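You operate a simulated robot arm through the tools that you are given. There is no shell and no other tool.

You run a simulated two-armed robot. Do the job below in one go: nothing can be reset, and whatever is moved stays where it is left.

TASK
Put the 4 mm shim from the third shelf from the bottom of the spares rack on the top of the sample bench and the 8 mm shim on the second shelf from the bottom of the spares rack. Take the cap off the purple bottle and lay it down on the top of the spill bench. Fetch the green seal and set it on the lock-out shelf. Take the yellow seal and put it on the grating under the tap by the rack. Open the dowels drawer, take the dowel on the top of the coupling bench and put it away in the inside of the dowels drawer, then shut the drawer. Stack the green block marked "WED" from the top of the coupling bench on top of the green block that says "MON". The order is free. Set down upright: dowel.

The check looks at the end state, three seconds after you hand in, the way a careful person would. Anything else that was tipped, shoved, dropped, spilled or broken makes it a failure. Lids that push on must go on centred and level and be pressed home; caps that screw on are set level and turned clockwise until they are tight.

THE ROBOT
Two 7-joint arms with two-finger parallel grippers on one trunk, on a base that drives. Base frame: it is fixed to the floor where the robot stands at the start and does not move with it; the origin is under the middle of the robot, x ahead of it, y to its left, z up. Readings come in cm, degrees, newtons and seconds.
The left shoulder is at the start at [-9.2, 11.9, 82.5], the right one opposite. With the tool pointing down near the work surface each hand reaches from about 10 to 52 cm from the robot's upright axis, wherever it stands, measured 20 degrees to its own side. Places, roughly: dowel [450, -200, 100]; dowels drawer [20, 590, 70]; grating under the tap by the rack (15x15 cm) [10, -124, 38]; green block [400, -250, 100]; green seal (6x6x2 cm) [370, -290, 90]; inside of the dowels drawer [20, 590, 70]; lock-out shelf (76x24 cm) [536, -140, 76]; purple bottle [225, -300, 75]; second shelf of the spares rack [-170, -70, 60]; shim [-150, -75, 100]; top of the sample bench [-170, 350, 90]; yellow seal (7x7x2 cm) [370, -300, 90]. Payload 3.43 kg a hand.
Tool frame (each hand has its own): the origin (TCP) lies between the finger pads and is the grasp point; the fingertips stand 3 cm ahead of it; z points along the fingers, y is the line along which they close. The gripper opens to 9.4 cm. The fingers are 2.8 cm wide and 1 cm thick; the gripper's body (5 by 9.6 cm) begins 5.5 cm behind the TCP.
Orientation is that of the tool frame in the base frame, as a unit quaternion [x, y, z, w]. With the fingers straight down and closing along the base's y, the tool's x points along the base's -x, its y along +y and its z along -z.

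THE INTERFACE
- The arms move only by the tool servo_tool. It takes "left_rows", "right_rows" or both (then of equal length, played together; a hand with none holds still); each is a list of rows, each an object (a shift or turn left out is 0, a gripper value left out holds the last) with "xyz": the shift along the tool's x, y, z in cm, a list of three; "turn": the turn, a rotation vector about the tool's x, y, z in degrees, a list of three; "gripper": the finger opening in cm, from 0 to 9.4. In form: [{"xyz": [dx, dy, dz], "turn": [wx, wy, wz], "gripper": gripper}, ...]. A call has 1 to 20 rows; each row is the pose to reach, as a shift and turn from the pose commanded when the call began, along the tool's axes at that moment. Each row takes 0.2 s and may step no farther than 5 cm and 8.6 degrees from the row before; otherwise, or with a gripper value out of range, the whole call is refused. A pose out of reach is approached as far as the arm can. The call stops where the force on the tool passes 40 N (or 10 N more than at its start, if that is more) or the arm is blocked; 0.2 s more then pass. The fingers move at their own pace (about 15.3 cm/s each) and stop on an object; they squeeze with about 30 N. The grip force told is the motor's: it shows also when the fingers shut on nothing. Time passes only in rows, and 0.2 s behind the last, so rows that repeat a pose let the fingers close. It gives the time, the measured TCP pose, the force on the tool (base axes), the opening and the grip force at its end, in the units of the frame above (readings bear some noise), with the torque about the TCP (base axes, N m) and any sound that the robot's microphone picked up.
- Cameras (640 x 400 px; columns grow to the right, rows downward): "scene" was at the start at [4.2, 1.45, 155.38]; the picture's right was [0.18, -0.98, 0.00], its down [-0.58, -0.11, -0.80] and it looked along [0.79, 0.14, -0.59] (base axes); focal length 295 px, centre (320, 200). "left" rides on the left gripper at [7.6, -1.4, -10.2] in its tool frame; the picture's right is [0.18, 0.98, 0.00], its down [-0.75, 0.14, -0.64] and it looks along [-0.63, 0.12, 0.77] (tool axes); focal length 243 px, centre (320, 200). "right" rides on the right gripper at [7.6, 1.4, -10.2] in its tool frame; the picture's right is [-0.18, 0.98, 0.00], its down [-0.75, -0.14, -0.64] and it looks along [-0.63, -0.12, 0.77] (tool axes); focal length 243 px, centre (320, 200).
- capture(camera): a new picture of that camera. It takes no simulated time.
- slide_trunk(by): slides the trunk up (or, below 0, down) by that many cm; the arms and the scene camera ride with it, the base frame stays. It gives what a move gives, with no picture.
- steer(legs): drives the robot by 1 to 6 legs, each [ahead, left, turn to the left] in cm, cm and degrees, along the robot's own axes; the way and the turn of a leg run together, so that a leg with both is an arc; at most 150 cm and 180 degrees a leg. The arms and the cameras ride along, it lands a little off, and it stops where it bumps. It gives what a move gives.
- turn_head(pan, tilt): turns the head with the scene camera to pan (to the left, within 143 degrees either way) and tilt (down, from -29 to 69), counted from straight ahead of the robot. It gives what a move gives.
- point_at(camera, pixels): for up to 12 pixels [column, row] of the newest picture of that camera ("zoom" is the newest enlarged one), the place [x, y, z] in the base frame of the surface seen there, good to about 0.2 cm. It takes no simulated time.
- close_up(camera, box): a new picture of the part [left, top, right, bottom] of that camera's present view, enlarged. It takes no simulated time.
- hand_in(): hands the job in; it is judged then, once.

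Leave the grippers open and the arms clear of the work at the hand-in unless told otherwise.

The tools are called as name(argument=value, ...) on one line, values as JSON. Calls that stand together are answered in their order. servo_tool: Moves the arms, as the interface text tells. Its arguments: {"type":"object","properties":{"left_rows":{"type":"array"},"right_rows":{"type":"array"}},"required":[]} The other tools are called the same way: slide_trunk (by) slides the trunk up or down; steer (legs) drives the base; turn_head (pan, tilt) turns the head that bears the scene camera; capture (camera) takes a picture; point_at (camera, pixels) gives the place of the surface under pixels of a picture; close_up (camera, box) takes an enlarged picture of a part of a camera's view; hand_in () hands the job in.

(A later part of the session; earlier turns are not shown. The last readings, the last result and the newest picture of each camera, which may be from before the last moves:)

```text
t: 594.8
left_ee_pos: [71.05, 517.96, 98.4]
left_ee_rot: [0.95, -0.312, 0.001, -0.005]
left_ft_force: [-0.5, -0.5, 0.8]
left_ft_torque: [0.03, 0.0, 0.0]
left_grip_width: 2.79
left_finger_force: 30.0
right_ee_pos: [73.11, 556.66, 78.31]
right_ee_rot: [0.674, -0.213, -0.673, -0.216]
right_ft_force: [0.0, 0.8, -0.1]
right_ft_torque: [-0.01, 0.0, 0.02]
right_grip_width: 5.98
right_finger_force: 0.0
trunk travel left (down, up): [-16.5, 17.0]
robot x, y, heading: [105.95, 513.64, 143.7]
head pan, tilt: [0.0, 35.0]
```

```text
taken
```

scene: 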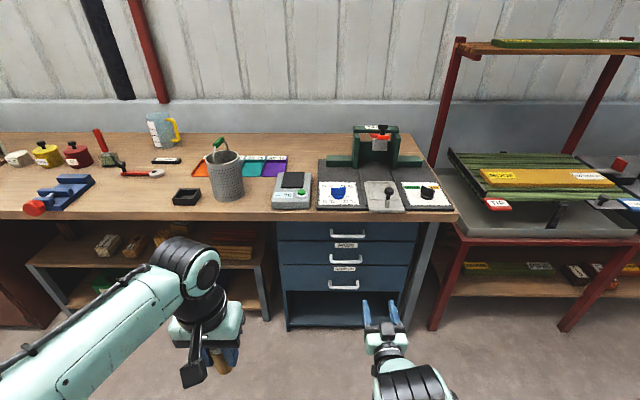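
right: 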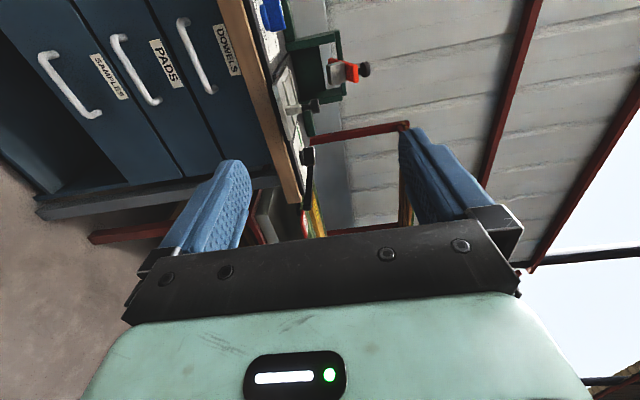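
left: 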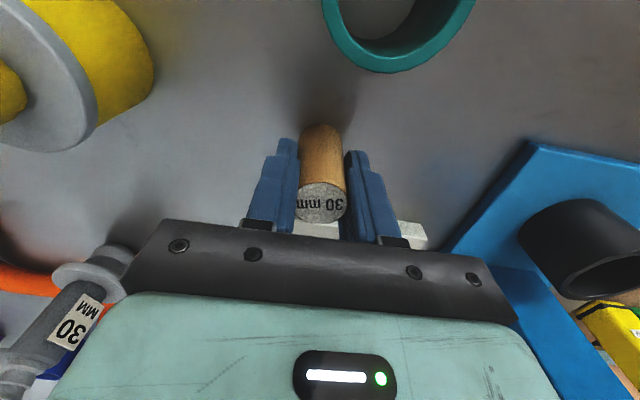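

Horizontal without problems. Now rolling +90° about the finger axis.

servo_tool(right_rows=[{"turn": [0, 0, 8.5]}, {"turn": [0, 0, 17]}, {"turn": [0, 0, 25.5]}, {"turn": [0, 0, 34]}, {"turn": [0, 0, 42.5]}, {"turn": [0, 0, 51]}, {"turn": [0, 0, 59.5]}, {"turn": [0, 0, 68]}, {"turn": [0, 0, 76.5]}, {"turn": [0, 0, 85]}, {"turn": [0, 0, 90]}, {"turn": [0, 0, 90]}])

capture(camera="right")

capture(camera="scene")

```text
t: 597.4
left_ee_pos: [71.15, 517.96, 98.34]
left_ee_rot: [0.95, -0.312, 0.0, -0.005]
left_ft_force: [0.3, 0.0, 0.6]
left_ft_torque: [-0.02, 0.03, 0.01]
left_grip_width: 2.79
left_finger_force: 30.2
right_ee_pos: [73.12, 556.67, 78.27]
right_ee_rot: [-0.326, 0.628, 0.628, -0.323]
right_ft_force: [0.8, -1.2, 0.1]
right_ft_torque: [-0.01, -0.02, 0.02]
right_grip_width: 6.01
right_finger_force: 0.1
trunk travel left (down, up): [-16.5, 17.0]
robot x, y, heading: [105.19, 513.28, 143.7]
head pan, tilt: [0.0, 35.0]
```

```text
taken
```

right: 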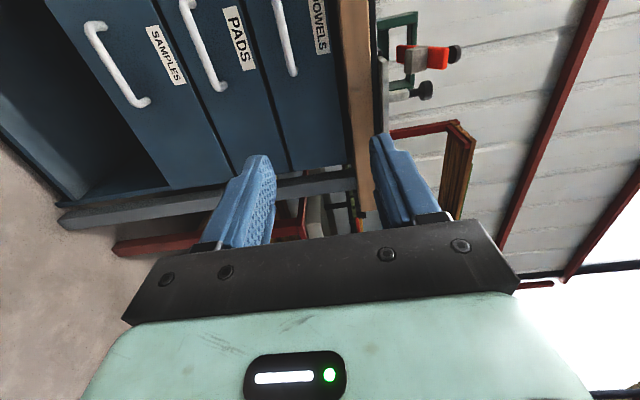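

```text
taken
```

scene: 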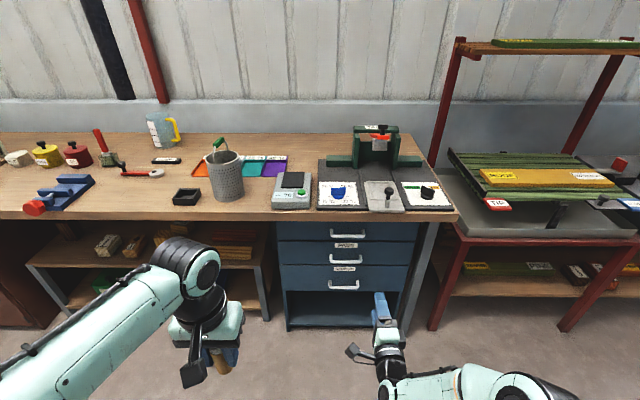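

The orientation is reached. Shifting left 6 and down 4.7 cm with a slight yaw correction, then driving forward 24 cm.

servo_tool(right_rows=[{"xyz": [2, -1.6, 0], "turn": [0, -0.8, 0]}, {"xyz": [4, -3.2, 0], "turn": [0, -1.7, 0]}, {"xyz": [6, -4.7, 0], "turn": [0, -1.7, 0]}, {"xyz": [6, -4.7, 0], "turn": [0, -1.7, 0]}])

steer(legs=[[24, 0, -0.5]])

capture(camera="right")

capture(camera="scene")

```text
t: 598.4
left_ee_pos: [71.09, 518.06, 98.36]
left_ee_rot: [0.95, -0.312, 0.0, -0.005]
left_ft_force: [-1.3, -0.7, -0.6]
left_ft_torque: [0.02, 0.01, 0.01]
left_grip_width: 2.78
left_finger_force: 29.7
right_ee_pos: [69.59, 551.84, 73.51]
right_ee_rot: [-0.317, 0.633, 0.633, -0.313]
right_ft_force: [0.9, -0.7, -0.2]
right_ft_torque: [0.02, 0.0, -0.03]
right_grip_width: 5.97
right_finger_force: 0.1
trunk travel left (down, up): [-16.5, 17.0]
robot x, y, heading: [105.51, 513.52, 143.5]
head pan, tilt: [0.0, 35.0]
```

```text
t: 600.1
left_ee_pos: [51.9, 532.45, 98.32]
left_ee_rot: [0.949, -0.316, 0.001, -0.004]
left_ft_force: [0.9, -0.1, -0.6]
left_ft_torque: [0.02, 0.01, -0.02]
left_grip_width: 2.81
left_finger_force: 30.0
right_ee_pos: [50.76, 566.38, 73.47]
right_ee_rot: [-0.316, 0.633, 0.635, -0.311]
right_ft_force: [-0.3, -0.1, 0.1]
right_ft_torque: [0.0, -0.03, -0.01]
right_grip_width: 5.98
right_finger_force: 0.1
trunk travel left (down, up): [-16.5, 17.0]
robot x, y, heading: [86.35, 527.62, 143.1]
head pan, tilt: [0.0, 35.0]
```

```text
taken
```

right: 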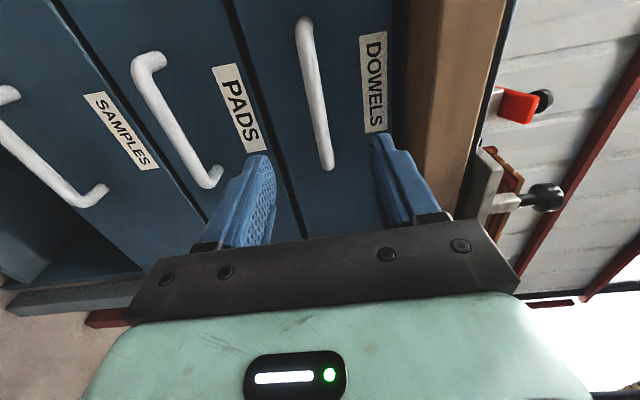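

```text
taken
```

scene: 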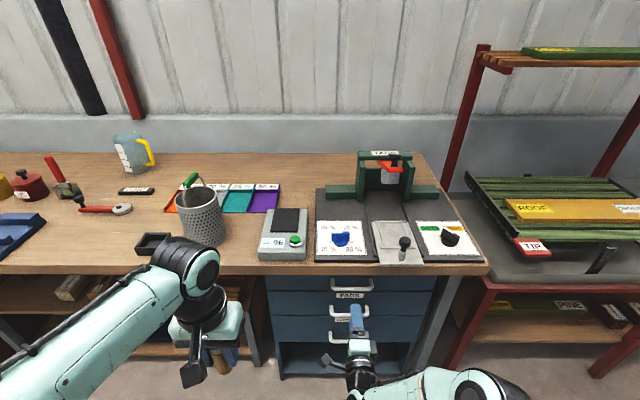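

The handle bar is between the fingers' planes. Measuring it again.

point_at(camera="right", pixels=[[305, 40], [312, 80], [318, 110], [323, 140], [327, 160], [345, 110], [290, 110]])

```text
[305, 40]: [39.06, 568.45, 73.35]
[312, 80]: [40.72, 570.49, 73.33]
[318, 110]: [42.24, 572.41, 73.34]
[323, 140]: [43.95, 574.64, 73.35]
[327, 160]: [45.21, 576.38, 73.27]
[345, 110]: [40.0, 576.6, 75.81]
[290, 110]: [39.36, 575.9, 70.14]
```

Forward 10.8 cm and close on the bar.

servo_tool(right_rows=[{"xyz": [0, -0.1, 4]}, {"xyz": [0, -0.15, 8]}, {"xyz": [0, -0.15, 10]}, {"xyz": [0, -0.15, 10.8]}, {"xyz": [0, -0.15, 10.8]}, {"xyz": [0, -0.15, 10.8], "gripper": 4}, {"xyz": [0, -0.15, 10.8], "gripper": 2}, {"xyz": [0, -0.15, 10.8], "gripper": 0.3}, {"xyz": [0, -0.15, 10.8], "gripper": 0.3}])

capture(camera="right")

```text
t: 602.1
left_ee_pos: [52.17, 532.36, 98.39]
left_ee_rot: [0.949, -0.315, 0.0, -0.004]
left_ft_force: [-0.6, -0.3, 0.2]
left_ft_torque: [0.02, 0.01, 0.02]
left_grip_width: 2.78
left_finger_force: 30.0
right_ee_pos: [42.39, 572.58, 73.3]
right_ee_rot: [-0.314, 0.634, 0.634, -0.313]
right_ft_force: [19.8, -11.2, -0.2]
right_ft_torque: [-0.32, 0.16, 0.51]
right_grip_width: 1.4
right_finger_force: 44.9
trunk travel left (down, up): [-16.5, 17.0]
robot x, y, heading: [86.29, 527.5, 143.1]
head pan, tilt: [0.0, 35.0]
```

```text
taken
```

right: 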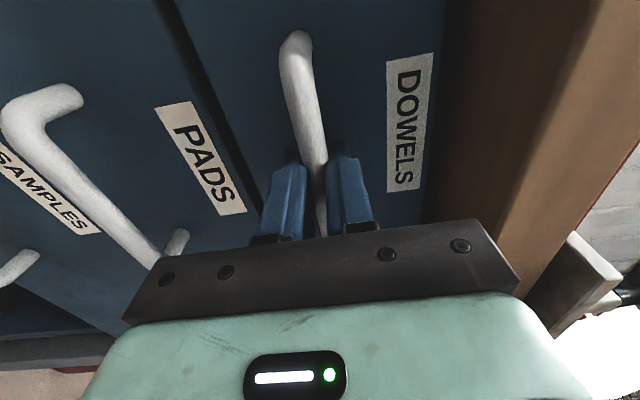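

Gripped (1.4 cm bar). Pulling back with the arm a few cm to test.

servo_tool(right_rows=[{"xyz": [0, 0, -0.5]}, {"xyz": [0, 0, -1.2]}, {"xyz": [0, 0, -2]}, {"xyz": [0, 0, -3]}, {"xyz": [0, 0, -4]}, {"xyz": [0, 0, -5]}, {"xyz": [0, 0, -5]}])

capture(camera="right")

capture(camera="scene")

```text
t: 603.7
left_ee_pos: [52.05, 532.5, 98.37]
left_ee_rot: [0.949, -0.315, 0.001, -0.004]
left_ft_force: [-0.5, 0.6, -0.9]
left_ft_torque: [0.01, 0.01, 0.01]
left_grip_width: 2.8
left_finger_force: 30.2
right_ee_pos: [46.03, 569.8, 73.23]
right_ee_rot: [-0.315, 0.634, 0.634, -0.312]
right_ft_force: [-1.2, -0.9, -7.2]
right_ft_torque: [-0.67, 0.44, 0.48]
right_grip_width: 1.38
right_finger_force: 45.5
trunk travel left (down, up): [-16.5, 17.0]
robot x, y, heading: [86.7, 527.53, 143.1]
head pan, tilt: [0.0, 35.0]
```

```text
taken
```

right: 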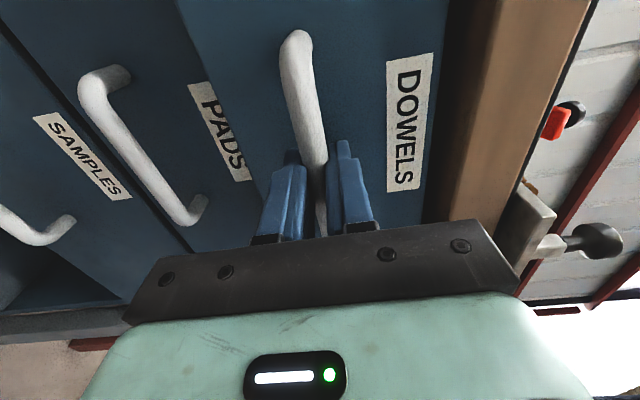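

```text
taken
```

scene: 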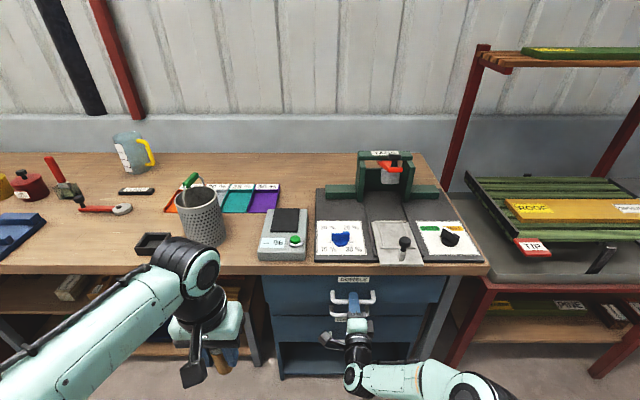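

The drawer slides. Pulling it further by driving back 18 cm.

steer(legs=[[-9, 0, 0], [-9, 0, 0]])

turn_head(pan=-5, tilt=45)

capture(camera="scene")

```text
t: 605.5
left_ee_pos: [66.31, 521.62, 98.3]
left_ee_rot: [0.949, -0.316, 0.002, -0.004]
left_ft_force: [-0.4, -0.5, -0.3]
left_ft_torque: [0.03, 0.02, 0.0]
left_grip_width: 2.78
left_finger_force: 30.5
right_ee_pos: [60.42, 558.98, 73.26]
right_ee_rot: [-0.316, 0.634, 0.633, -0.312]
right_ft_force: [-3.6, -4.0, -11.0]
right_ft_torque: [-0.55, 0.43, -0.16]
right_grip_width: 1.36
right_finger_force: 45.3
trunk travel left (down, up): [-16.5, 17.0]
robot x, y, heading: [100.85, 516.6, 143.3]
head pan, tilt: [0.0, 35.0]
```

```text
t: 606.3
left_ee_pos: [66.33, 521.61, 98.36]
left_ee_rot: [0.949, -0.316, 0.0, -0.004]
left_ft_force: [-0.3, -0.7, 0.0]
left_ft_torque: [0.0, 0.03, -0.01]
left_grip_width: 2.79
left_finger_force: 29.1
right_ee_pos: [60.51, 558.95, 73.28]
right_ee_rot: [-0.315, 0.634, 0.633, -0.312]
right_ft_force: [1.3, -1.7, -1.4]
right_ft_torque: [-0.46, 0.32, -0.16]
right_grip_width: 1.38
right_finger_force: 45.4
trunk travel left (down, up): [-16.5, 17.0]
robot x, y, heading: [100.77, 516.66, 142.8]
head pan, tilt: [-5.0, 45.0]
```

```text
taken
```

scene: 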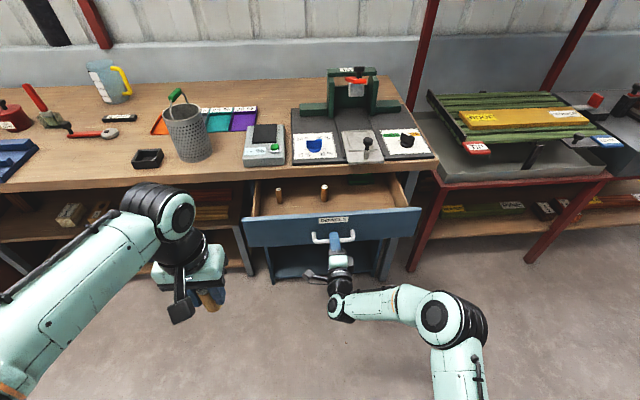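

The drawer is open; two other dowels stand inside. Measuring the inside.

close_up(camera="scene", box=[235, 160, 425, 280])

point_at(camera="zoom", pixels=[[150, 95], [305, 85], [160, 140], [305, 130], [230, 130], [100, 150], [230, 150], [450, 140], [300, 185], [50, 175], [600, 175], [60, 130]])

```text
3.33 times, centred on (330, 220) of scene
```

zoom: 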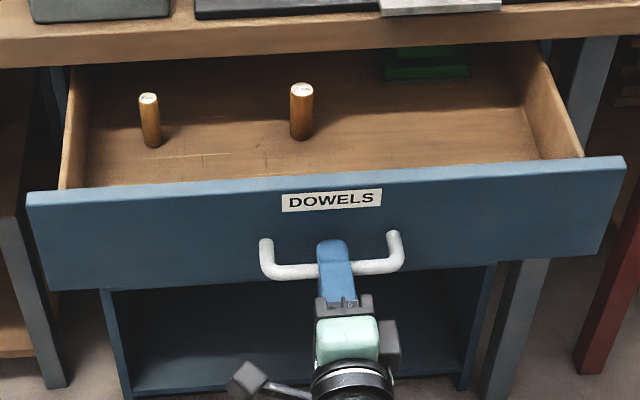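

```text
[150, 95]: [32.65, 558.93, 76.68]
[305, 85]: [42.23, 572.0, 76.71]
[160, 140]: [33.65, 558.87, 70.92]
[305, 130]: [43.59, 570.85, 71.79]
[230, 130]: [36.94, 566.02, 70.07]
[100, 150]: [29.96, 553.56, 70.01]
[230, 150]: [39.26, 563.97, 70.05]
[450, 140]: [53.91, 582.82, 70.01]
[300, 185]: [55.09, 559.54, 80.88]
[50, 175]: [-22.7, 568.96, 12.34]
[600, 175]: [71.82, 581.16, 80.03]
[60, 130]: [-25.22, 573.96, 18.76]
```

Drawer floor z=70, free spot a≈474.5, b≈301 between the dowels and the front. I'll release the handle, back the right hand off, un-roll and un-pitch it and park it high.

servo_tool(right_rows=[{"gripper": 3}, {"gripper": 5}, {"gripper": 6}, {"xyz": [0, 0, -2]}, {"xyz": [0, 0, -5]}, {"xyz": [0, 0, -8]}, {"xyz": [0, 0, -8]}])

servo_tool(right_rows=[{"turn": [0, 0, -8.5]}, {"turn": [0, 0, -17]}, {"turn": [0, 0, -25.5]}, {"turn": [0, 0, -34]}, {"turn": [0, 0, -42.5]}, {"turn": [0, 0, -51]}, {"turn": [0, 0, -59.5]}, {"turn": [0, 0, -68]}, {"turn": [0, 0, -76.5]}, {"turn": [0, 0, -85]}, {"turn": [0, 0, -90]}, {"turn": [0, 0, -90]}])

servo_tool(right_rows=[{"turn": [0, 7.5, 0], "xyz": [-1, -1, 0]}, {"turn": [0, 15, 0], "xyz": [-3, -2, 0]}, {"turn": [0, 22.5, 0], "xyz": [-5, -3, 0]}, {"turn": [0, 30, 0], "xyz": [-8, -4, 0]}, {"turn": [0, 37.5, 0], "xyz": [-11, -5, 0]}, {"turn": [0, 45, 0], "xyz": [-14, -6, 0]}, {"turn": [0, 52.5, 0], "xyz": [-16, -6, 0]}, {"turn": [0, 60, 0], "xyz": [-18, -6, 0]}, {"turn": [0, 67.5, 0], "xyz": [-20, -6, -1]}, {"turn": [0, 75, 0], "xyz": [-22, -6, -3]}, {"turn": [0, 82.5, 0], "xyz": [-24, -6, -5]}, {"turn": [0, 90, 0], "xyz": [-26, -6, -7]}, {"turn": [0, 90, 0], "xyz": [-26, -6, -7]}])

capture(camera="scene")

```text
t: 607.9
left_ee_pos: [66.29, 521.66, 98.32]
left_ee_rot: [0.949, -0.316, 0.0, -0.003]
left_ft_force: [0.1, -0.3, 0.2]
left_ft_torque: [0.03, -0.01, 0.0]
left_grip_width: 2.81
left_finger_force: 29.5
right_ee_pos: [66.87, 554.24, 73.41]
right_ee_rot: [-0.317, 0.634, 0.633, -0.311]
right_ft_force: [-0.3, 0.0, -0.5]
right_ft_torque: [-0.02, -0.01, -0.01]
right_grip_width: 6.03
right_finger_force: 0.1
trunk travel left (down, up): [-16.5, 17.0]
robot x, y, heading: [100.87, 516.85, 143.2]
head pan, tilt: [-5.0, 45.0]
```

```text
t: 610.5
left_ee_pos: [66.39, 521.67, 98.28]
left_ee_rot: [0.949, -0.315, 0.0, -0.005]
left_ft_force: [-0.8, -0.2, -0.4]
left_ft_torque: [0.01, 0.02, -0.02]
left_grip_width: 2.79
left_finger_force: 29.9
right_ee_pos: [66.87, 554.22, 73.32]
right_ee_rot: [0.671, -0.225, -0.668, -0.228]
right_ft_force: [-0.5, -1.0, 0.2]
right_ft_torque: [-0.02, 0.02, 0.03]
right_grip_width: 5.99
right_finger_force: 0.0
trunk travel left (down, up): [-16.5, 17.0]
robot x, y, heading: [100.74, 516.6, 143.3]
head pan, tilt: [-5.0, 45.0]
```

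```text
t: 613.3
left_ee_pos: [66.38, 521.7, 98.36]
left_ee_rot: [0.949, -0.316, 0.001, -0.004]
left_ft_force: [0.6, 0.1, -0.7]
left_ft_torque: [-0.02, 0.0, 0.0]
left_grip_width: 2.8
left_finger_force: 30.1
right_ee_pos: [75.97, 554.69, 99.46]
right_ee_rot: [0.948, -0.32, 0.002, -0.002]
right_ft_force: [0.3, 0.0, 0.4]
right_ft_torque: [-0.04, 0.01, -0.01]
right_grip_width: 6.0
right_finger_force: 0.0
right hand out of reach, approached as far as the arm can: row 6
trunk travel left (down, up): [-16.5, 17.0]
robot x, y, heading: [100.68, 516.78, 143.2]
head pan, tilt: [-5.0, 45.0]
```

```text
taken
```

scene: 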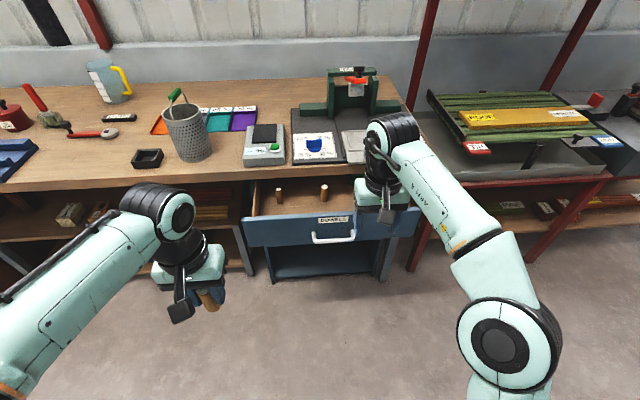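

Pulling the right hand back, raising the trunk 17 cm, and driving forward 23 cm.

servo_tool(right_rows=[{"xyz": [4, -1, 0], "gripper": 9.4}, {"xyz": [8, -2, 0]}, {"xyz": [12, -3, 0]}, {"xyz": [14, -3, 0]}, {"xyz": [14, -3, 0]}])

slide_trunk(by=17)

steer(legs=[[23, 0, 0]])

turn_head(pan=0, tilt=55)

capture(camera="scene")

capture(camera="left")

```text
t: 614.5
left_ee_pos: [66.37, 521.74, 98.31]
left_ee_rot: [0.949, -0.316, 0.001, -0.005]
left_ft_force: [-0.7, -0.8, -0.9]
left_ft_torque: [-0.01, -0.03, 0.0]
left_grip_width: 2.8
left_finger_force: 29.4
right_ee_pos: [88.81, 548.46, 99.41]
right_ee_rot: [0.947, -0.32, 0.003, -0.002]
right_ft_force: [0.0, 0.2, -0.2]
right_ft_torque: [-0.01, 0.0, -0.03]
right_grip_width: 9.41
right_finger_force: 0.1
trunk travel left (down, up): [-16.5, 17.0]
robot x, y, heading: [100.85, 517.0, 143.2]
head pan, tilt: [-5.0, 45.0]
```

```text
t: 616.4
left_ee_pos: [66.44, 521.7, 115.27]
left_ee_rot: [0.949, -0.315, 0.002, -0.005]
left_ft_force: [-0.6, -0.2, -0.7]
left_ft_torque: [0.02, -0.01, 0.03]
left_grip_width: 2.78
left_finger_force: 30.0
right_ee_pos: [88.97, 548.52, 116.41]
right_ee_rot: [0.948, -0.32, 0.003, -0.002]
right_ft_force: [-0.7, 0.4, -0.7]
right_ft_torque: [0.01, 0.0, -0.01]
right_grip_width: 9.4
right_finger_force: 0.2
trunk travel left (down, up): [-33.5, 0.0]
robot x, y, heading: [100.79, 516.76, 143.0]
head pan, tilt: [-5.0, 45.0]
```

```text
t: 618.1
left_ee_pos: [48.11, 535.27, 115.34]
left_ee_rot: [0.949, -0.316, 0.001, -0.004]
left_ft_force: [0.0, -0.1, 0.0]
left_ft_torque: [0.02, -0.01, 0.01]
left_grip_width: 2.77
left_finger_force: 29.9
right_ee_pos: [70.6, 562.07, 116.43]
right_ee_rot: [0.948, -0.318, 0.002, -0.002]
right_ft_force: [0.0, 0.0, -0.3]
right_ft_torque: [-0.01, 0.03, -0.02]
right_grip_width: 9.41
right_finger_force: 0.0
trunk travel left (down, up): [-33.5, 0.0]
robot x, y, heading: [82.54, 530.44, 143.4]
head pan, tilt: [-5.0, 45.0]
```

```text
t: 618.8
left_ee_pos: [48.05, 535.29, 115.37]
left_ee_rot: [0.949, -0.315, 0.0, -0.004]
left_ft_force: [-0.4, 1.1, 0.0]
left_ft_torque: [-0.01, -0.05, -0.01]
left_grip_width: 2.77
left_finger_force: 29.9
right_ee_pos: [70.52, 562.19, 116.36]
right_ee_rot: [0.948, -0.319, 0.003, -0.002]
right_ft_force: [0.5, 0.4, 0.5]
right_ft_torque: [0.02, 0.02, 0.01]
right_grip_width: 9.41
right_finger_force: 0.1
trunk travel left (down, up): [-33.5, 0.0]
robot x, y, heading: [82.76, 530.35, 143.4]
head pan, tilt: [0.0, 55.0]
```

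```text
taken
```

scene: 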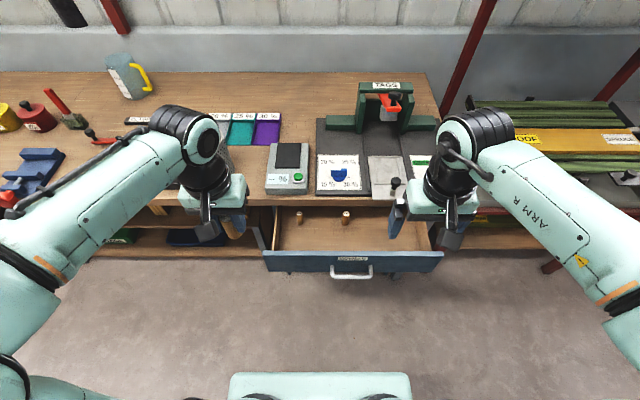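

```text
taken
```

left: 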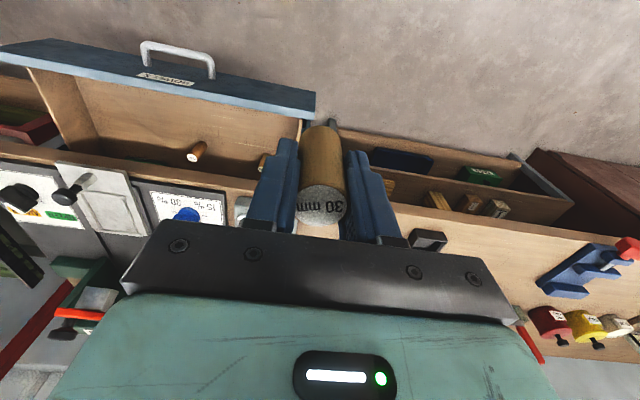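

Measuring the drawer's interior from above.

close_up(camera="scene", box=[250, 190, 450, 290])

point_at(camera="zoom", pixels=[[250, 170], [300, 140], [200, 170], [400, 170], [250, 190], [250, 200], [158, 95], [308, 90], [250, 60], [95, 150], [320, 175], [120, 60]])

```text
3.20 times, centred on (350, 240) of scene
```

zoom: 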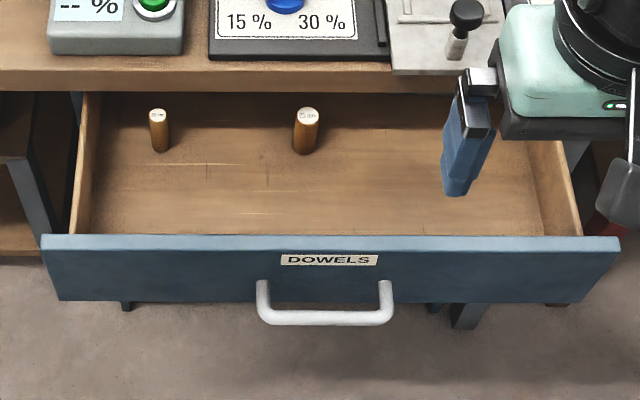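

```text
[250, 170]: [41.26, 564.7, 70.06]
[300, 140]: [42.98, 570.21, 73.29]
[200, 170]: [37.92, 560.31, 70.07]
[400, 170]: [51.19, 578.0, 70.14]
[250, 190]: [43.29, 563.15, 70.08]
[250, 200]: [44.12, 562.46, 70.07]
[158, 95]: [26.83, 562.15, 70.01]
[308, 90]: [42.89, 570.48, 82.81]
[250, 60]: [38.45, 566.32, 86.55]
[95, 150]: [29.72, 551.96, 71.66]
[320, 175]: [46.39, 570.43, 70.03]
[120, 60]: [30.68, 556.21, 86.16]
```

Spot (45.1,560.3) on the drawer floor is free. Moving the right hand aside, then the left hand right and down to z 95, forward over the drawer.

servo_tool(right_rows=[{"xyz": [0, -4, 0]}, {"xyz": [0, -8, 0]}, {"xyz": [0, -8, 0]}])

servo_tool(left_rows=[{"xyz": [0, -3, 3]}, {"xyz": [0, -6, 6]}, {"xyz": [0, -9, 9]}, {"xyz": [0, -12, 12]}, {"xyz": [0, -15, 15]}, {"xyz": [0, -18.25, 18]}, {"xyz": [-4, -18.25, 20]}, {"xyz": [-8, -18.25, 20.4]}, {"xyz": [-12, -18.25, 20.4]}, {"xyz": [-16, -18.25, 20.4]}, {"xyz": [-17.35, -18.25, 20.4]}, {"xyz": [-17.35, -18.25, 20.4]}])

capture(camera="left")

capture(camera="scene")

```text
t: 619.6
left_ee_pos: [48.05, 535.19, 115.28]
left_ee_rot: [0.949, -0.314, 0.0, -0.004]
left_ft_force: [0.4, 0.3, -0.7]
left_ft_torque: [-0.03, -0.03, 0.0]
left_grip_width: 2.83
left_finger_force: 30.0
right_ee_pos: [75.33, 568.63, 116.46]
right_ee_rot: [0.948, -0.319, 0.003, -0.002]
right_ft_force: [0.7, 0.7, 0.4]
right_ft_torque: [0.03, 0.03, 0.01]
right_grip_width: 9.42
right_finger_force: 0.1
trunk travel left (down, up): [-33.5, 0.0]
robot x, y, heading: [82.63, 530.45, 143.3]
head pan, tilt: [0.0, 55.0]
```

```text
t: 622.2
left_ee_pos: [45.12, 560.44, 95.13]
left_ee_rot: [0.949, -0.315, 0.001, -0.004]
left_ft_force: [-0.7, -0.5, 0.1]
left_ft_torque: [0.05, 0.0, -0.01]
left_grip_width: 2.79
left_finger_force: 30.4
right_ee_pos: [75.47, 568.6, 116.42]
right_ee_rot: [0.948, -0.318, 0.002, -0.001]
right_ft_force: [-0.1, 0.3, -0.2]
right_ft_torque: [0.02, 0.01, -0.01]
right_grip_width: 9.41
right_finger_force: 0.1
trunk travel left (down, up): [-33.5, 0.0]
robot x, y, heading: [82.48, 530.16, 143.1]
head pan, tilt: [0.0, 55.0]
```

```text
taken
```

left: 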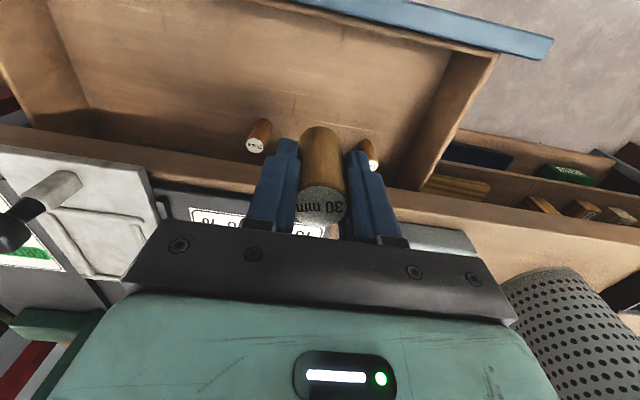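

```text
taken
```

scene: 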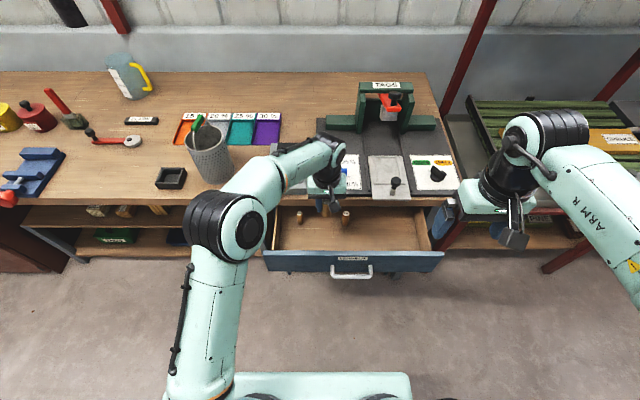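

Over the free spot between the other dowels. Descending 18 cm.

servo_tool(left_rows=[{"xyz": [0, 0, 4]}, {"xyz": [0, 0, 8]}, {"xyz": [0, 0, 12]}, {"xyz": [0, 0, 15]}, {"xyz": [0, 0, 17.5]}, {"xyz": [0, 0, 18.8]}, {"xyz": [0, 0, 18.8]}])

capture(camera="left")

close_up(camera="scene", box=[250, 120, 450, 290])

```text
t: 623.8
left_ee_pos: [45.2, 560.55, 76.36]
left_ee_rot: [0.949, -0.315, 0.0, -0.004]
left_ft_force: [-0.6, -0.6, -0.3]
left_ft_torque: [0.0, -0.04, 0.01]
left_grip_width: 2.8
left_finger_force: 30.7
right_ee_pos: [75.45, 568.77, 116.48]
right_ee_rot: [0.948, -0.319, 0.003, -0.002]
right_ft_force: [-0.4, 0.7, 0.2]
right_ft_torque: [0.05, 0.01, 0.04]
right_grip_width: 9.42
right_finger_force: 0.1
trunk travel left (down, up): [-33.5, 0.0]
robot x, y, heading: [83.15, 530.24, 143.3]
head pan, tilt: [0.0, 55.0]
```

```text
taken
```

left: 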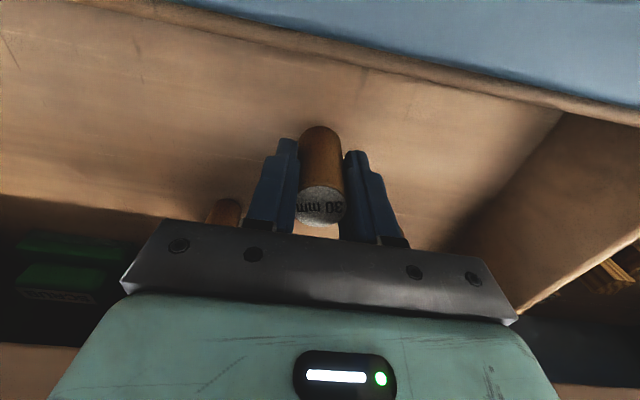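

```text
2.35 times, centred on (350, 205) of scene
```

zoom: 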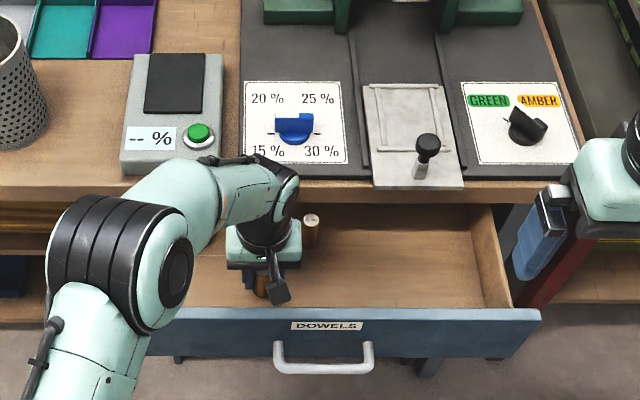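

Clear. Lowering the last bit in fine steps.

servo_tool(left_rows=[{"xyz": [0, 0, 0.4]}, {"xyz": [0, 0, 0.8]}, {"xyz": [0, 0, 1.0]}, {"xyz": [0, 0, 1.15]}, {"xyz": [0, 0, 1.15]}])

```text
t: 625.0
left_ee_pos: [45.28, 560.54, 75.14]
left_ee_rot: [0.949, -0.314, 0.001, -0.004]
left_ft_force: [0.2, -0.6, -0.6]
left_ft_torque: [0.02, -0.02, 0.02]
left_grip_width: 2.81
left_finger_force: 30.0
right_ee_pos: [75.48, 568.59, 116.51]
right_ee_rot: [0.948, -0.319, 0.001, -0.002]
right_ft_force: [0.1, -0.5, 0.2]
right_ft_torque: [-0.01, 0.02, 0.0]
right_grip_width: 9.39
right_finger_force: 0.0
trunk travel left (down, up): [-33.5, 0.0]
robot x, y, heading: [82.62, 530.2, 143.2]
head pan, tilt: [0.0, 55.0]
```

servo_tool(left_rows=[{"xyz": [0, 0, 0.1]}, {"xyz": [0, 0, 0.2]}, {"xyz": [0, 0, 0.3]}, {"xyz": [0, 0, 0.3]}])

```text
t: 626.0
left_ee_pos: [45.1, 560.67, 75.02]
left_ee_rot: [0.949, -0.315, -0.001, -0.005]
left_ft_force: [0.6, -2.6, 14.6]
left_ft_torque: [-0.16, 0.09, 0.03]
left_grip_width: 2.84
left_finger_force: 29.8
right_ee_pos: [75.55, 568.52, 116.58]
right_ee_rot: [0.948, -0.319, 0.002, -0.001]
right_ft_force: [-0.3, -0.2, -0.5]
right_ft_torque: [-0.03, 0.01, 0.0]
right_grip_width: 9.4
right_finger_force: 0.1
trunk travel left (down, up): [-33.5, 0.0]
robot x, y, heading: [82.83, 530.66, 143.3]
head pan, tilt: [0.0, 55.0]
```

The dowel touches the floor (15 N). Easing up 0.1, opening, and rising straight up.

servo_tool(left_rows=[{"xyz": [0, 0, -0.12]}, {"xyz": [0, 0, -0.12], "gripper": 3.2}, {"xyz": [0, 0, -0.12], "gripper": 3.8}, {"xyz": [0, 0, -0.12], "gripper": 4.6}, {"xyz": [0, 0, -0.12], "gripper": 4.6}, {"xyz": [0, 0, -1.5]}, {"xyz": [0, 0, -4]}, {"xyz": [0, 0, -8]}, {"xyz": [0, 0, -12]}, {"xyz": [0, 0, -16]}, {"xyz": [0, 0, -20]}, {"xyz": [0, 0, -20]}])

capture(camera="left")

close_up(camera="scene", box=[250, 120, 450, 290])

```text
t: 628.6
left_ee_pos: [45.09, 560.52, 94.89]
left_ee_rot: [0.949, -0.314, 0.0, -0.004]
left_ft_force: [0.9, 0.5, -0.4]
left_ft_torque: [-0.01, 0.02, 0.02]
left_grip_width: 4.62
left_finger_force: 0.1
right_ee_pos: [75.42, 568.58, 116.29]
right_ee_rot: [0.947, -0.32, 0.002, -0.002]
right_ft_force: [0.6, -0.2, 0.5]
right_ft_torque: [-0.02, 0.0, -0.01]
right_grip_width: 9.4
right_finger_force: 0.0
trunk travel left (down, up): [-33.5, 0.0]
robot x, y, heading: [82.46, 530.31, 143.4]
head pan, tilt: [0.0, 55.0]
```

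```text
taken
```

left: 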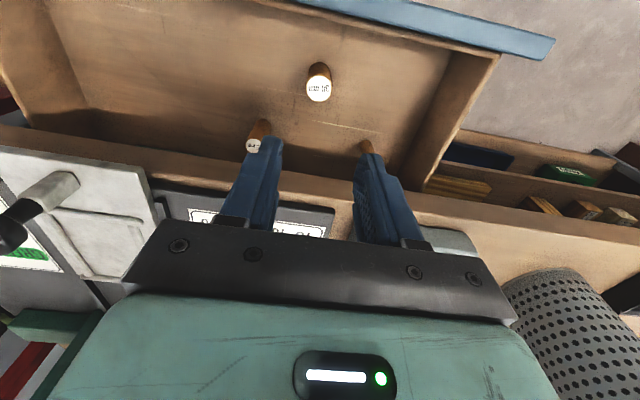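

```text
2.35 times, centred on (350, 205) of scene
```

zoom: 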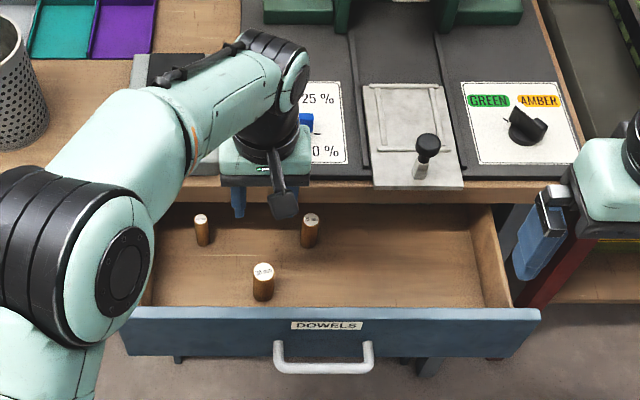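

The dowel stands upright in the drawer. Retracting the left hand, then backing off 28 cm and lowering the trunk to shut the drawer with the right hand.

servo_tool(left_rows=[{"xyz": [3, 0, -4]}, {"xyz": [7, 0, -8]}, {"xyz": [10, 2, -11]}, {"xyz": [13, 5, -14]}, {"xyz": [15, 8, -17]}, {"xyz": [17, 11, -20], "gripper": 9.4}, {"xyz": [18, 14, -20]}, {"xyz": [18, 17, -20]}, {"xyz": [18, 17, -20]}])

steer(legs=[[-28, 0, 0]])

slide_trunk(by=-17)

servo_tool(right_rows=[{"xyz": [-4, 1, 2], "gripper": 4}, {"xyz": [-8, 3, 4], "gripper": 0}, {"xyz": [-12, 6, 7]}, {"xyz": [-15, 9, 10]}, {"xyz": [-18, 12, 13]}, {"xyz": [-20, 15, 16]}, {"xyz": [-20, 16, 20]}, {"xyz": [-20, 16, 22]}, {"xyz": [-20, 16, 22]}])

capture(camera="scene")

```text
refused: row 2 steps farther than a row can; nothing moved
```

```text
t: 630.6
left_ee_pos: [67.31, 543.86, 94.9]
left_ee_rot: [0.949, -0.315, 0.0, -0.004]
left_ft_force: [-0.2, 0.1, -0.3]
left_ft_torque: [-0.02, 0.01, -0.02]
left_grip_width: 4.57
left_finger_force: 0.1
right_ee_pos: [97.6, 552.09, 116.42]
right_ee_rot: [0.948, -0.319, 0.002, -0.003]
right_ft_force: [0.1, 0.1, -0.4]
right_ft_torque: [-0.03, 0.02, -0.01]
right_grip_width: 9.4
right_finger_force: 0.0
trunk travel left (down, up): [-33.5, 0.0]
robot x, y, heading: [104.89, 513.91, 143.1]
head pan, tilt: [0.0, 55.0]
```

```text
t: 632.5
left_ee_pos: [67.23, 543.78, 77.9]
left_ee_rot: [0.949, -0.315, 0.0, -0.004]
left_ft_force: [0.0, 0.2, 0.4]
left_ft_torque: [-0.02, 0.04, -0.01]
left_grip_width: 4.6
left_finger_force: 0.0
right_ee_pos: [97.64, 552.1, 99.5]
right_ee_rot: [0.948, -0.319, 0.002, -0.002]
right_ft_force: [0.4, -0.3, -1.1]
right_ft_torque: [0.0, -0.01, -0.02]
right_grip_width: 9.42
right_finger_force: 0.1
trunk travel left (down, up): [-16.5, 17.0]
robot x, y, heading: [105.41, 513.58, 143.3]
head pan, tilt: [0.0, 55.0]
```

```text
refused: row 3 steps farther than a row can; nothing moved
```

```text
taken
```

scene: 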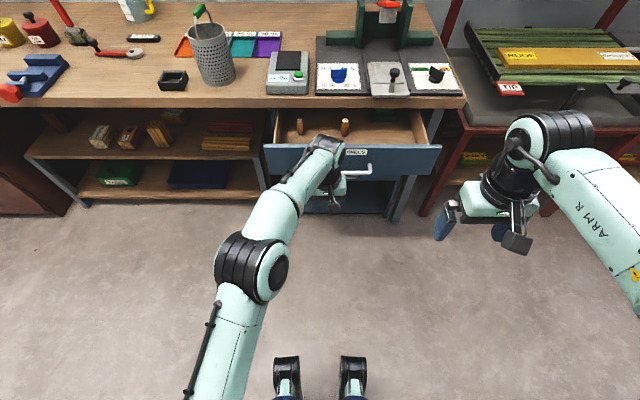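

Two calls were refused for step size, but nothing touched: the left hand had cleared the drawer. It's now right before the drawer at z 78, so I'll use the left hand: close its fingers and pitch it horizontal.

servo_tool(left_rows=[{"xyz": [0, -2, 0.3], "gripper": 2}, {"xyz": [0, -5, 0.7], "gripper": 0}, {"xyz": [0, -6.5, 0.7], "turn": [0, -7.5, 0]}, {"xyz": [0, -6.5, 0.7], "turn": [0, -15, 0]}, {"xyz": [0, -6.5, 0.7], "turn": [0, -22.5, 0]}, {"xyz": [0, -6.5, 0.7], "turn": [0, -30, 0]}, {"xyz": [0, -6.5, 0.7], "turn": [0, -37.5, 0]}, {"xyz": [0, -6.5, 0.7], "turn": [0, -45, 0]}, {"xyz": [0, -6.5, 0.7], "turn": [0, -52.5, 0]}, {"xyz": [0, -6.5, 0.7], "turn": [0, -60, 0]}, {"xyz": [0, -6.5, 0.7], "turn": [0, -67.5, 0]}, {"xyz": [0, -6.5, 0.7], "turn": [0, -75, 0]}, {"xyz": [0, -6.5, 0.7], "turn": [0, -82.5, 0]}, {"xyz": [0, -6.5, 0.7], "turn": [0, -90, 0]}, {"xyz": [0, -6.5, 0.7], "turn": [0, -90, 0]}])

turn_head(pan=0, tilt=45)

capture(camera="scene")

capture(camera="left")

```text
t: 635.3
left_ee_pos: [68.02, 548.33, 84.35]
left_ee_rot: [0.738, -0.133, -0.604, -0.269]
left_ft_force: [-0.5, 0.1, -0.6]
left_ft_torque: [0.01, -0.01, 0.01]
left_grip_width: 0.02
left_finger_force: 29.5
right_ee_pos: [97.51, 552.03, 99.34]
right_ee_rot: [0.948, -0.317, 0.004, -0.002]
right_ft_force: [0.2, -0.5, 0.6]
right_ft_torque: [0.01, -0.02, -0.01]
right_grip_width: 9.39
right_finger_force: 0.1
trunk travel left (down, up): [-16.5, 17.0]
robot x, y, heading: [105.31, 514.09, 143.2]
head pan, tilt: [0.0, 55.0]
stopped in row 14 (left hand): the arm was blocked; the commanded pose is now the measured one
```

```text
t: 636.0
left_ee_pos: [68.05, 548.35, 84.39]
left_ee_rot: [0.738, -0.134, -0.605, -0.269]
left_ft_force: [0.9, 0.0, -0.3]
left_ft_torque: [-0.01, 0.04, 0.0]
left_grip_width: 0.0
left_finger_force: 29.7
right_ee_pos: [97.53, 552.06, 99.39]
right_ee_rot: [0.948, -0.318, 0.003, -0.002]
right_ft_force: [0.0, -0.4, -0.1]
right_ft_torque: [-0.02, 0.01, 0.0]
right_grip_width: 9.41
right_finger_force: 0.1
trunk travel left (down, up): [-16.5, 17.0]
robot x, y, heading: [104.96, 513.65, 143.3]
head pan, tilt: [0.0, 45.0]
```

```text
taken
```

scene: 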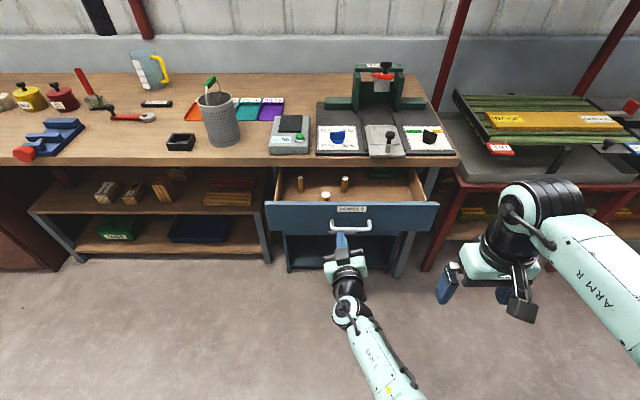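

```text
taken
```

left: 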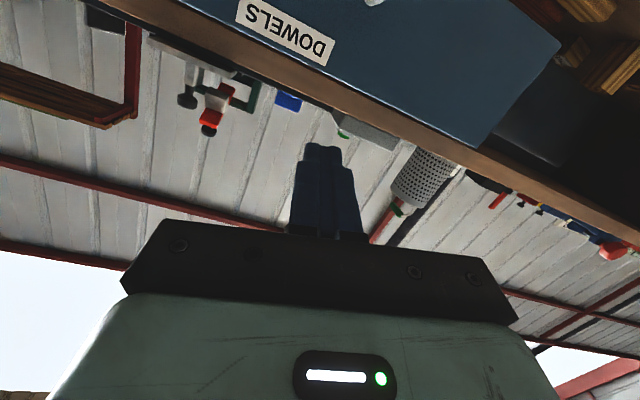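

All three dowels are standing. The left fist points at the panel but 7 cm too high; lowering the trunk 7 cm, then driving forward gently to push the drawer.

slide_trunk(by=-7)

steer(legs=[[10, 0, 0]])

capture(camera="left")

capture(camera="scene")

```text
t: 637.1
left_ee_pos: [67.97, 548.23, 77.58]
left_ee_rot: [0.738, -0.133, -0.604, -0.269]
left_ft_force: [-0.6, -0.3, -0.2]
left_ft_torque: [0.02, 0.02, 0.02]
left_grip_width: 0.01
left_finger_force: 29.6
right_ee_pos: [97.57, 552.12, 92.34]
right_ee_rot: [0.948, -0.318, 0.004, -0.002]
right_ft_force: [-0.1, -0.3, 0.5]
right_ft_torque: [0.0, 0.02, 0.0]
right_grip_width: 9.41
right_finger_force: 0.1
trunk travel left (down, up): [-9.5, 24.0]
robot x, y, heading: [104.59, 514.08, 143.0]
head pan, tilt: [0.0, 45.0]
```

```text
t: 638.3
left_ee_pos: [60.03, 554.22, 77.5]
left_ee_rot: [0.738, -0.134, -0.604, -0.269]
left_ft_force: [-1.0, 1.1, 0.1]
left_ft_torque: [-0.05, 0.01, -0.02]
left_grip_width: 0.0
left_finger_force: 30.2
right_ee_pos: [89.58, 558.15, 92.4]
right_ee_rot: [0.948, -0.318, 0.003, -0.001]
right_ft_force: [-0.7, -0.4, -0.3]
right_ft_torque: [-0.05, -0.03, -0.02]
right_grip_width: 9.38
right_finger_force: 0.1
trunk travel left (down, up): [-9.5, 24.0]
robot x, y, heading: [96.73, 519.92, 143.3]
head pan, tilt: [0.0, 45.0]
```

```text
taken
```

left: 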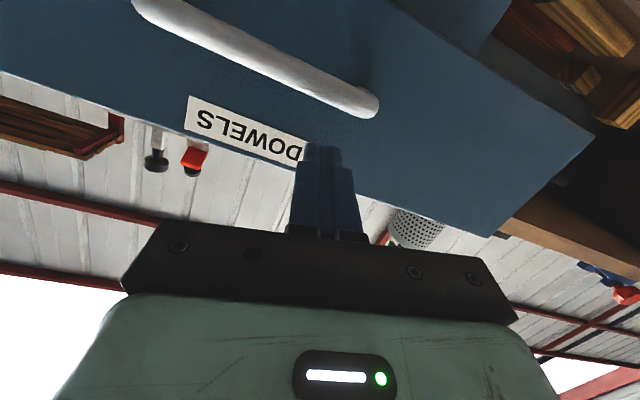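

```text
taken
```

scene: 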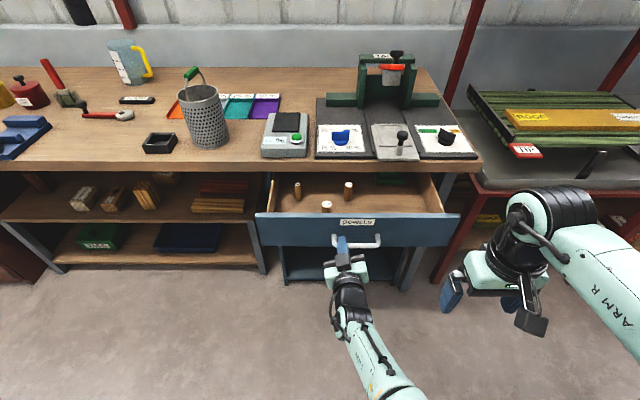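

The fist is aimed above the handle at the panel. I'll push with the arm slowly (5 cm/s) for the first 14 cm.

servo_tool(left_rows=[{"xyz": [-0.11, -0.08, 1]}, {"xyz": [-0.22, -0.15, 2]}, {"xyz": [-0.32, -0.23, 3]}, {"xyz": [-0.43, -0.3, 3.8]}, {"xyz": [-0.5, -0.35, 4.4]}, {"xyz": [-0.55, -0.4, 5]}, {"xyz": [-0.6, -0.43, 5.6]}, {"xyz": [-0.67, -0.47, 6.2]}, {"xyz": [-0.75, -0.53, 7]}, {"xyz": [-0.86, -0.6, 8]}, {"xyz": [-0.97, -0.68, 9]}, {"xyz": [-1.08, -0.76, 10]}, {"xyz": [-1.19, -0.84, 11]}, {"xyz": [-1.3, -0.9, 12]}, {"xyz": [-1.4, -1, 13]}, {"xyz": [-1.4, -1, 13]}])

capture(camera="scene")

```text
t: 641.7
left_ee_pos: [49.54, 562.14, 77.39]
left_ee_rot: [0.738, -0.134, -0.604, -0.269]
left_ft_force: [0.5, -0.1, -0.8]
left_ft_torque: [0.01, 0.03, 0.0]
left_grip_width: 0.01
left_finger_force: 30.3
right_ee_pos: [89.46, 558.13, 92.44]
right_ee_rot: [0.948, -0.317, 0.004, -0.002]
right_ft_force: [-0.5, -0.7, -1.1]
right_ft_torque: [0.01, -0.01, -0.01]
right_grip_width: 9.4
right_finger_force: 0.1
trunk travel left (down, up): [-9.5, 24.0]
robot x, y, heading: [96.78, 519.78, 143.4]
head pan, tilt: [0.0, 45.0]
```

```text
taken
```

scene: 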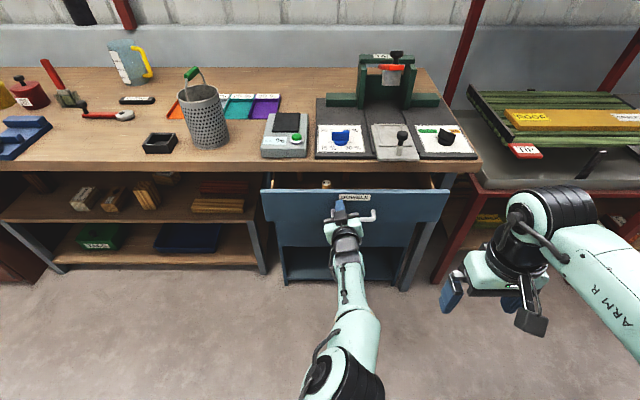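

It's sliding in, dowel upright. The arm nears full reach, so: retract the arm 13 cm, drive 14 cm forward, push again.

servo_tool(left_rows=[{"xyz": [0.4, 0.3, -4]}, {"xyz": [0.8, 0.6, -8]}, {"xyz": [1.3, 0.9, -12]}, {"xyz": [1.5, 1.06, -14]}, {"xyz": [1.5, 1.06, -14]}])

steer(legs=[[13, 0, 0]])

capture(camera="scene")

capture(camera="left")

```text
t: 642.9
left_ee_pos: [60.89, 553.76, 77.48]
left_ee_rot: [0.738, -0.133, -0.604, -0.269]
left_ft_force: [-0.8, 0.1, -1.0]
left_ft_torque: [-0.04, -0.02, 0.02]
left_grip_width: 0.04
left_finger_force: 29.6
right_ee_pos: [89.65, 558.09, 92.32]
right_ee_rot: [0.948, -0.318, 0.003, -0.001]
right_ft_force: [-0.2, 0.0, -0.2]
right_ft_torque: [0.01, 0.01, 0.0]
right_grip_width: 9.41
right_finger_force: 0.0
trunk travel left (down, up): [-9.5, 24.0]
robot x, y, heading: [96.73, 519.88, 143.4]
head pan, tilt: [0.0, 45.0]
```

```text
t: 644.2
left_ee_pos: [50.29, 561.58, 77.59]
left_ee_rot: [0.739, -0.133, -0.604, -0.268]
left_ft_force: [-0.7, -0.3, -0.6]
left_ft_torque: [-0.01, 0.01, 0.0]
left_grip_width: 0.0
left_finger_force: 30.0
right_ee_pos: [79.13, 565.86, 92.37]
right_ee_rot: [0.948, -0.318, 0.003, -0.002]
right_ft_force: [-0.4, -0.8, 0.2]
right_ft_torque: [-0.01, -0.01, -0.01]
right_grip_width: 9.41
right_finger_force: 0.1
trunk travel left (down, up): [-9.5, 24.0]
robot x, y, heading: [86.34, 527.29, 143.6]
head pan, tilt: [0.0, 45.0]
```

```text
taken
```

scene: 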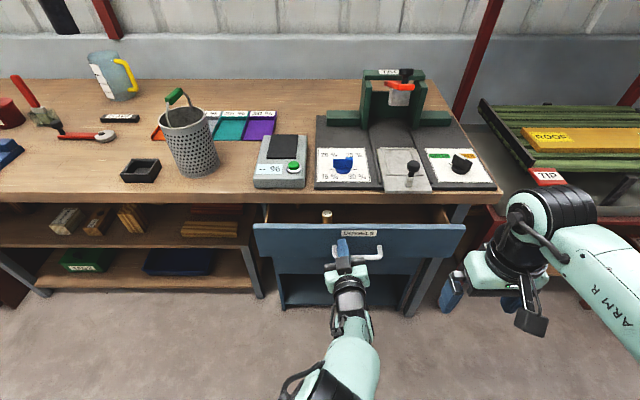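

```text
taken
```

left: 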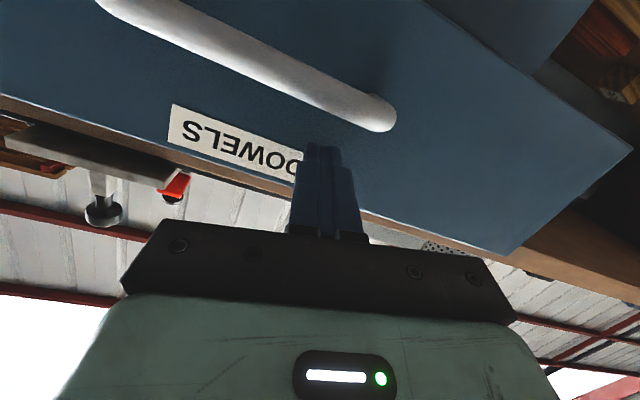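

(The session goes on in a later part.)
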